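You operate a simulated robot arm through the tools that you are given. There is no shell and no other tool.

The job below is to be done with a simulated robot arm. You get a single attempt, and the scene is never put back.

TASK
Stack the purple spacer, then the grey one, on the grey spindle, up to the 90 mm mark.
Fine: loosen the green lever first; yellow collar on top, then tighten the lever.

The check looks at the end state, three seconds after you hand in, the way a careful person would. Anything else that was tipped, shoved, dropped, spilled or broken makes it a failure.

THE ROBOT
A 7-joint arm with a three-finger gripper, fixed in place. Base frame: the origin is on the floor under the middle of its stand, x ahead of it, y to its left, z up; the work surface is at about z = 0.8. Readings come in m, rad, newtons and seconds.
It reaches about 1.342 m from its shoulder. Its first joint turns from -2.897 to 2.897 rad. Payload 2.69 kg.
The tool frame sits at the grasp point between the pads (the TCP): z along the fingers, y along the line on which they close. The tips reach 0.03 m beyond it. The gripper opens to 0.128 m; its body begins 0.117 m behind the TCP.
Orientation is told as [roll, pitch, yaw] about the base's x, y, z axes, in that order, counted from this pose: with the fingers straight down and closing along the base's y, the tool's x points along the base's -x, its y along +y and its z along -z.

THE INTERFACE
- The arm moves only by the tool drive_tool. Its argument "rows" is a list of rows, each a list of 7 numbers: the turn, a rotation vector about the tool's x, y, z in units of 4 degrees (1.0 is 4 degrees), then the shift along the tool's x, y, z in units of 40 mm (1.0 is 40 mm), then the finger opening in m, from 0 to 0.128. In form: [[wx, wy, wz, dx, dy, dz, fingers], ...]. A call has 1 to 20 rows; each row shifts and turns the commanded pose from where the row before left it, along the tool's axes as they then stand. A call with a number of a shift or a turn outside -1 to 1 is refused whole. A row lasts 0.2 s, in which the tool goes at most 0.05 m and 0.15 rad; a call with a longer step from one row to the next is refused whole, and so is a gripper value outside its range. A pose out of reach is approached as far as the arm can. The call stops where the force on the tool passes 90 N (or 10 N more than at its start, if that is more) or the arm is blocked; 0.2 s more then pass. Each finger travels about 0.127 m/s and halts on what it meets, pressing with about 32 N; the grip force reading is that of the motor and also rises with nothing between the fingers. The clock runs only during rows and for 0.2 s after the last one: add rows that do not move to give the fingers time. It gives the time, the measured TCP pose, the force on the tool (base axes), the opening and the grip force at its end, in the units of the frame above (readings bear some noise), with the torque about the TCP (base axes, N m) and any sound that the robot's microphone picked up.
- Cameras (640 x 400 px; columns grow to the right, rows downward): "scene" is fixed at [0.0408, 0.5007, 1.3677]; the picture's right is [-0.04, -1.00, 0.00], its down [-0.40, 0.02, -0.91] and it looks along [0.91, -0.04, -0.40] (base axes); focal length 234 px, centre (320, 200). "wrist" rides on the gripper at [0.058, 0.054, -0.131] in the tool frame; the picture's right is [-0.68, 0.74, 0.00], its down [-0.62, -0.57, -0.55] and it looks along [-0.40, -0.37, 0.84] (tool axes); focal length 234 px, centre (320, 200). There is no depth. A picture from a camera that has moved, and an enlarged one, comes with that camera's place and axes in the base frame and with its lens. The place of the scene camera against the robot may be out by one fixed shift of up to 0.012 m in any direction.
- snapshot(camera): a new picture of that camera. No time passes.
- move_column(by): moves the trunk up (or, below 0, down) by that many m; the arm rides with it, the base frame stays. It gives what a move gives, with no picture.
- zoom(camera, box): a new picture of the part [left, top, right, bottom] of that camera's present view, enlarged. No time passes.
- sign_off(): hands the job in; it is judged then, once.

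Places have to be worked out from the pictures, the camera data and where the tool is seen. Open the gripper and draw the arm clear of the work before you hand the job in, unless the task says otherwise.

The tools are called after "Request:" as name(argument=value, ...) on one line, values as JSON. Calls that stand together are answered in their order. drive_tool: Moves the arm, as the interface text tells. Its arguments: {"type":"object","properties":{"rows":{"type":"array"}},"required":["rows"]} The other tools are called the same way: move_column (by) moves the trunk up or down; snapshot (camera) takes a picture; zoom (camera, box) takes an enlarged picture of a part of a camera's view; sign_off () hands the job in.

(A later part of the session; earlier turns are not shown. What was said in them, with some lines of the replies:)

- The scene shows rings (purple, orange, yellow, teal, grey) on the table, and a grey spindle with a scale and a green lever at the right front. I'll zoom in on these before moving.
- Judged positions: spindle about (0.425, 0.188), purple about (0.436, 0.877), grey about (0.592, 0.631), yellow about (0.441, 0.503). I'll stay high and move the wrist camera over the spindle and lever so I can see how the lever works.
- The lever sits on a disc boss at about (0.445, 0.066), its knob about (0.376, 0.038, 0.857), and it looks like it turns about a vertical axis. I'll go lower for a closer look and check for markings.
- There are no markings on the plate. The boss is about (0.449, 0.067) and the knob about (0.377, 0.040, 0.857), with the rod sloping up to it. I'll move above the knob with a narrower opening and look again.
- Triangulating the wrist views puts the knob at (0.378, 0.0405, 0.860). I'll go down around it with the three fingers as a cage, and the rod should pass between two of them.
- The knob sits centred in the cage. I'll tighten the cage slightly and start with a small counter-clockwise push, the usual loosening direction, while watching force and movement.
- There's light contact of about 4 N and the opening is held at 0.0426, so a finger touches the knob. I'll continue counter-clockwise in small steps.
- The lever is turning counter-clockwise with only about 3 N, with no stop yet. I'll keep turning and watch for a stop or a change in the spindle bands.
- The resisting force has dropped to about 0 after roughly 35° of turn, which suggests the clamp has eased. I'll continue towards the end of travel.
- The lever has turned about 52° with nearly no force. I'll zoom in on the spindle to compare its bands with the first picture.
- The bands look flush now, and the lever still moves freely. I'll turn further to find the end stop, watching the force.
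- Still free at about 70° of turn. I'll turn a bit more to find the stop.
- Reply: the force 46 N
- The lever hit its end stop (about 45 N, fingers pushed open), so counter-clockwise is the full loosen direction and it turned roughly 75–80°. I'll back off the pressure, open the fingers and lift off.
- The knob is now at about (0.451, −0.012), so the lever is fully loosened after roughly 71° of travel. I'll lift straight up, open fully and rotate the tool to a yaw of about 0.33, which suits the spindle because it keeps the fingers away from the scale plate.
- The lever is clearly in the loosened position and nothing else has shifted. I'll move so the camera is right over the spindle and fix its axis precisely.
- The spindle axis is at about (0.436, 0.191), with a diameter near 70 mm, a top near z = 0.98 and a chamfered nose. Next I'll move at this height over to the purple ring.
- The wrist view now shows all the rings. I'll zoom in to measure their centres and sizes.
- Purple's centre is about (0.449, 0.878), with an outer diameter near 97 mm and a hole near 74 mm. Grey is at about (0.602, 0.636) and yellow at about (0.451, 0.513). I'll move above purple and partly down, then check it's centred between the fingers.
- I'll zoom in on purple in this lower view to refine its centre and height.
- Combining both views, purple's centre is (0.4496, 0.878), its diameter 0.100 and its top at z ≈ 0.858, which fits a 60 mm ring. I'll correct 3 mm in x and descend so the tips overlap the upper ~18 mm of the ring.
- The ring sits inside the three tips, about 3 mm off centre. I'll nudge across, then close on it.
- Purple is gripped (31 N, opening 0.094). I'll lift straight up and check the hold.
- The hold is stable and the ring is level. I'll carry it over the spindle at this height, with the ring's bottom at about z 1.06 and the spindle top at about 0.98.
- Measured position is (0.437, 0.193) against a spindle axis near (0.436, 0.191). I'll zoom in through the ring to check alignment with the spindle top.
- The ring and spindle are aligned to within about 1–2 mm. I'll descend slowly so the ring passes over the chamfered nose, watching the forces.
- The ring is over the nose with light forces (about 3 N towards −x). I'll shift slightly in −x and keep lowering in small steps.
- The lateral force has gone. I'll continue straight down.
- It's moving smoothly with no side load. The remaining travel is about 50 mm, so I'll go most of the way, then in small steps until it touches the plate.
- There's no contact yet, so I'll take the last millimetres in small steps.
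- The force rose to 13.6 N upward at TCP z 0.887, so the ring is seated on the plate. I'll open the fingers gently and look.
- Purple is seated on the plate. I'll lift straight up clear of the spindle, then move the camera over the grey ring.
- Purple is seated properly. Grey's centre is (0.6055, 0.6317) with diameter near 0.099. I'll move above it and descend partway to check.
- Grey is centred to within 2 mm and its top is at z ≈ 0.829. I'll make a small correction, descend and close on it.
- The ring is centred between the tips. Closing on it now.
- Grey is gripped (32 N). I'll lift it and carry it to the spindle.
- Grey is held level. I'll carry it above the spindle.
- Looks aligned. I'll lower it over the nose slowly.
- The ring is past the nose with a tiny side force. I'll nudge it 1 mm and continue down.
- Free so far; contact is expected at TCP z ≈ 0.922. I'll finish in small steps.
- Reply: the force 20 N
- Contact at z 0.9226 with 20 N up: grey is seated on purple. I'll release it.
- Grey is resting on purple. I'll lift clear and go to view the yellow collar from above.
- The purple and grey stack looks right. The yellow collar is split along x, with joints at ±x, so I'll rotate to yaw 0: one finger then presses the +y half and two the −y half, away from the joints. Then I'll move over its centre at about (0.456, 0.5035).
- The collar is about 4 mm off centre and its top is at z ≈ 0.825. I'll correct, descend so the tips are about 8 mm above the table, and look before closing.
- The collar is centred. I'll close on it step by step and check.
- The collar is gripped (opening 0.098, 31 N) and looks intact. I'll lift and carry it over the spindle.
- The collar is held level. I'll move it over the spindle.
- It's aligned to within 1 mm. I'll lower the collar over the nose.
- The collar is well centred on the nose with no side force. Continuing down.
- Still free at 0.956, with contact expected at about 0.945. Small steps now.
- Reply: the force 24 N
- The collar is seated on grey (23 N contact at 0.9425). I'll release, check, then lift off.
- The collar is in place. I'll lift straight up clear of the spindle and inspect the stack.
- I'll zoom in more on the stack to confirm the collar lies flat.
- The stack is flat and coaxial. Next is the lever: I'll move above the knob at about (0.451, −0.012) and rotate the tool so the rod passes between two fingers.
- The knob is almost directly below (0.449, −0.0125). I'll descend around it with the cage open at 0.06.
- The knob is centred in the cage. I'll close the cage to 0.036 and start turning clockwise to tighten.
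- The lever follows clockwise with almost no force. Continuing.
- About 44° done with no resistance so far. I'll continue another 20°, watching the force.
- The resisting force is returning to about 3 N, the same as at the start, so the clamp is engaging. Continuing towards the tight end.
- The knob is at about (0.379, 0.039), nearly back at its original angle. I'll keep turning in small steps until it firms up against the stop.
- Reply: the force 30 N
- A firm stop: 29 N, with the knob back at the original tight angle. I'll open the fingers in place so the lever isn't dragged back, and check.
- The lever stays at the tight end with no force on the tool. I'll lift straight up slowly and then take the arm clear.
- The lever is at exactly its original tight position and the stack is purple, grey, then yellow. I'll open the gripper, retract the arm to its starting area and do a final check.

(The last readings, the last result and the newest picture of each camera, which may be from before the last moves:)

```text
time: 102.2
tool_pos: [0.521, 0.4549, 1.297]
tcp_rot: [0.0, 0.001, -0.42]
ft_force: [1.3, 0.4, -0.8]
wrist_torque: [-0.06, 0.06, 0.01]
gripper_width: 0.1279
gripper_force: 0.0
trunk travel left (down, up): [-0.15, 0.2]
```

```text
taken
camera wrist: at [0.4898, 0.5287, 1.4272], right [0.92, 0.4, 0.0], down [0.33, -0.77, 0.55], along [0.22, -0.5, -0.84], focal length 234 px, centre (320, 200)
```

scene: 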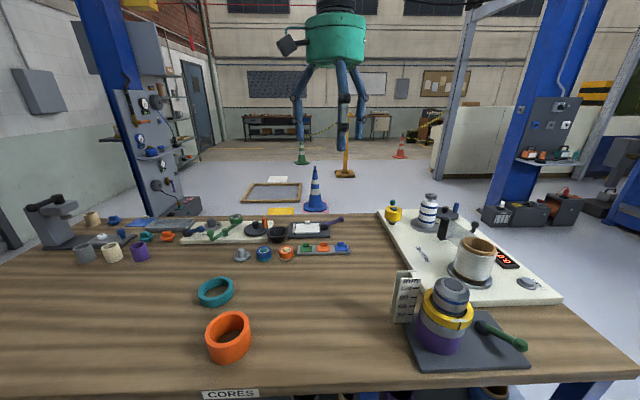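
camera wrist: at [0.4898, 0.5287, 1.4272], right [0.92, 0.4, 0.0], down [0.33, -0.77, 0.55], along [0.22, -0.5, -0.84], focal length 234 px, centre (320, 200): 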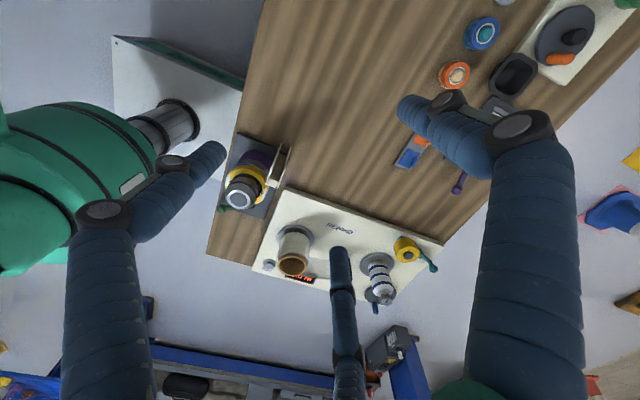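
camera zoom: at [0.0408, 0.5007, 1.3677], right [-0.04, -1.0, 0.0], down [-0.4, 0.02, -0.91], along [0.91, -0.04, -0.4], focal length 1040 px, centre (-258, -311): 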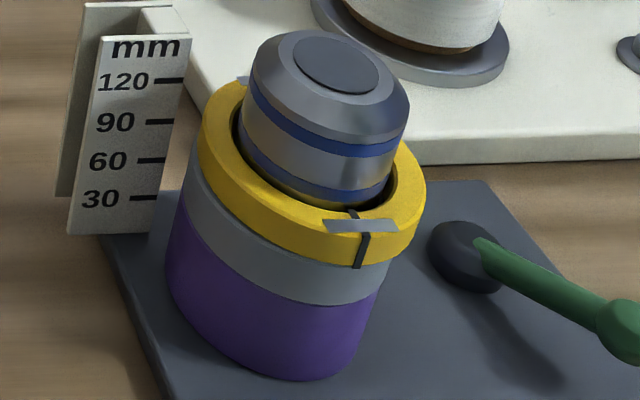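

The stack is purple, grey, then yellow on the spindle, and the lever is tight. The orange and teal rings and everything else are where they were, and the arm is clear with the gripper open. Handing in.

Request:
sign_off()

```text
The job is handed in.
```

The job is done and handed in. The grey spindle holds the purple spacer, then the grey one, with the yellow collar on top, and the green lever is tight again.

- **Lever:** I turned it counter-clockwise about 71° to its stop to loosen it. After stacking, I turned it clockwise until it stopped firmly, back at its original position.
- **Height:** From the arm readings, the top of the grey spacer is about 89–90 mm above the base plate. I did not read it directly off the scale.
- **Everything else:** In the last pictures, the orange and teal rings and the other equipment look undisturbed. The gripper is open and the arm is clear of the work.
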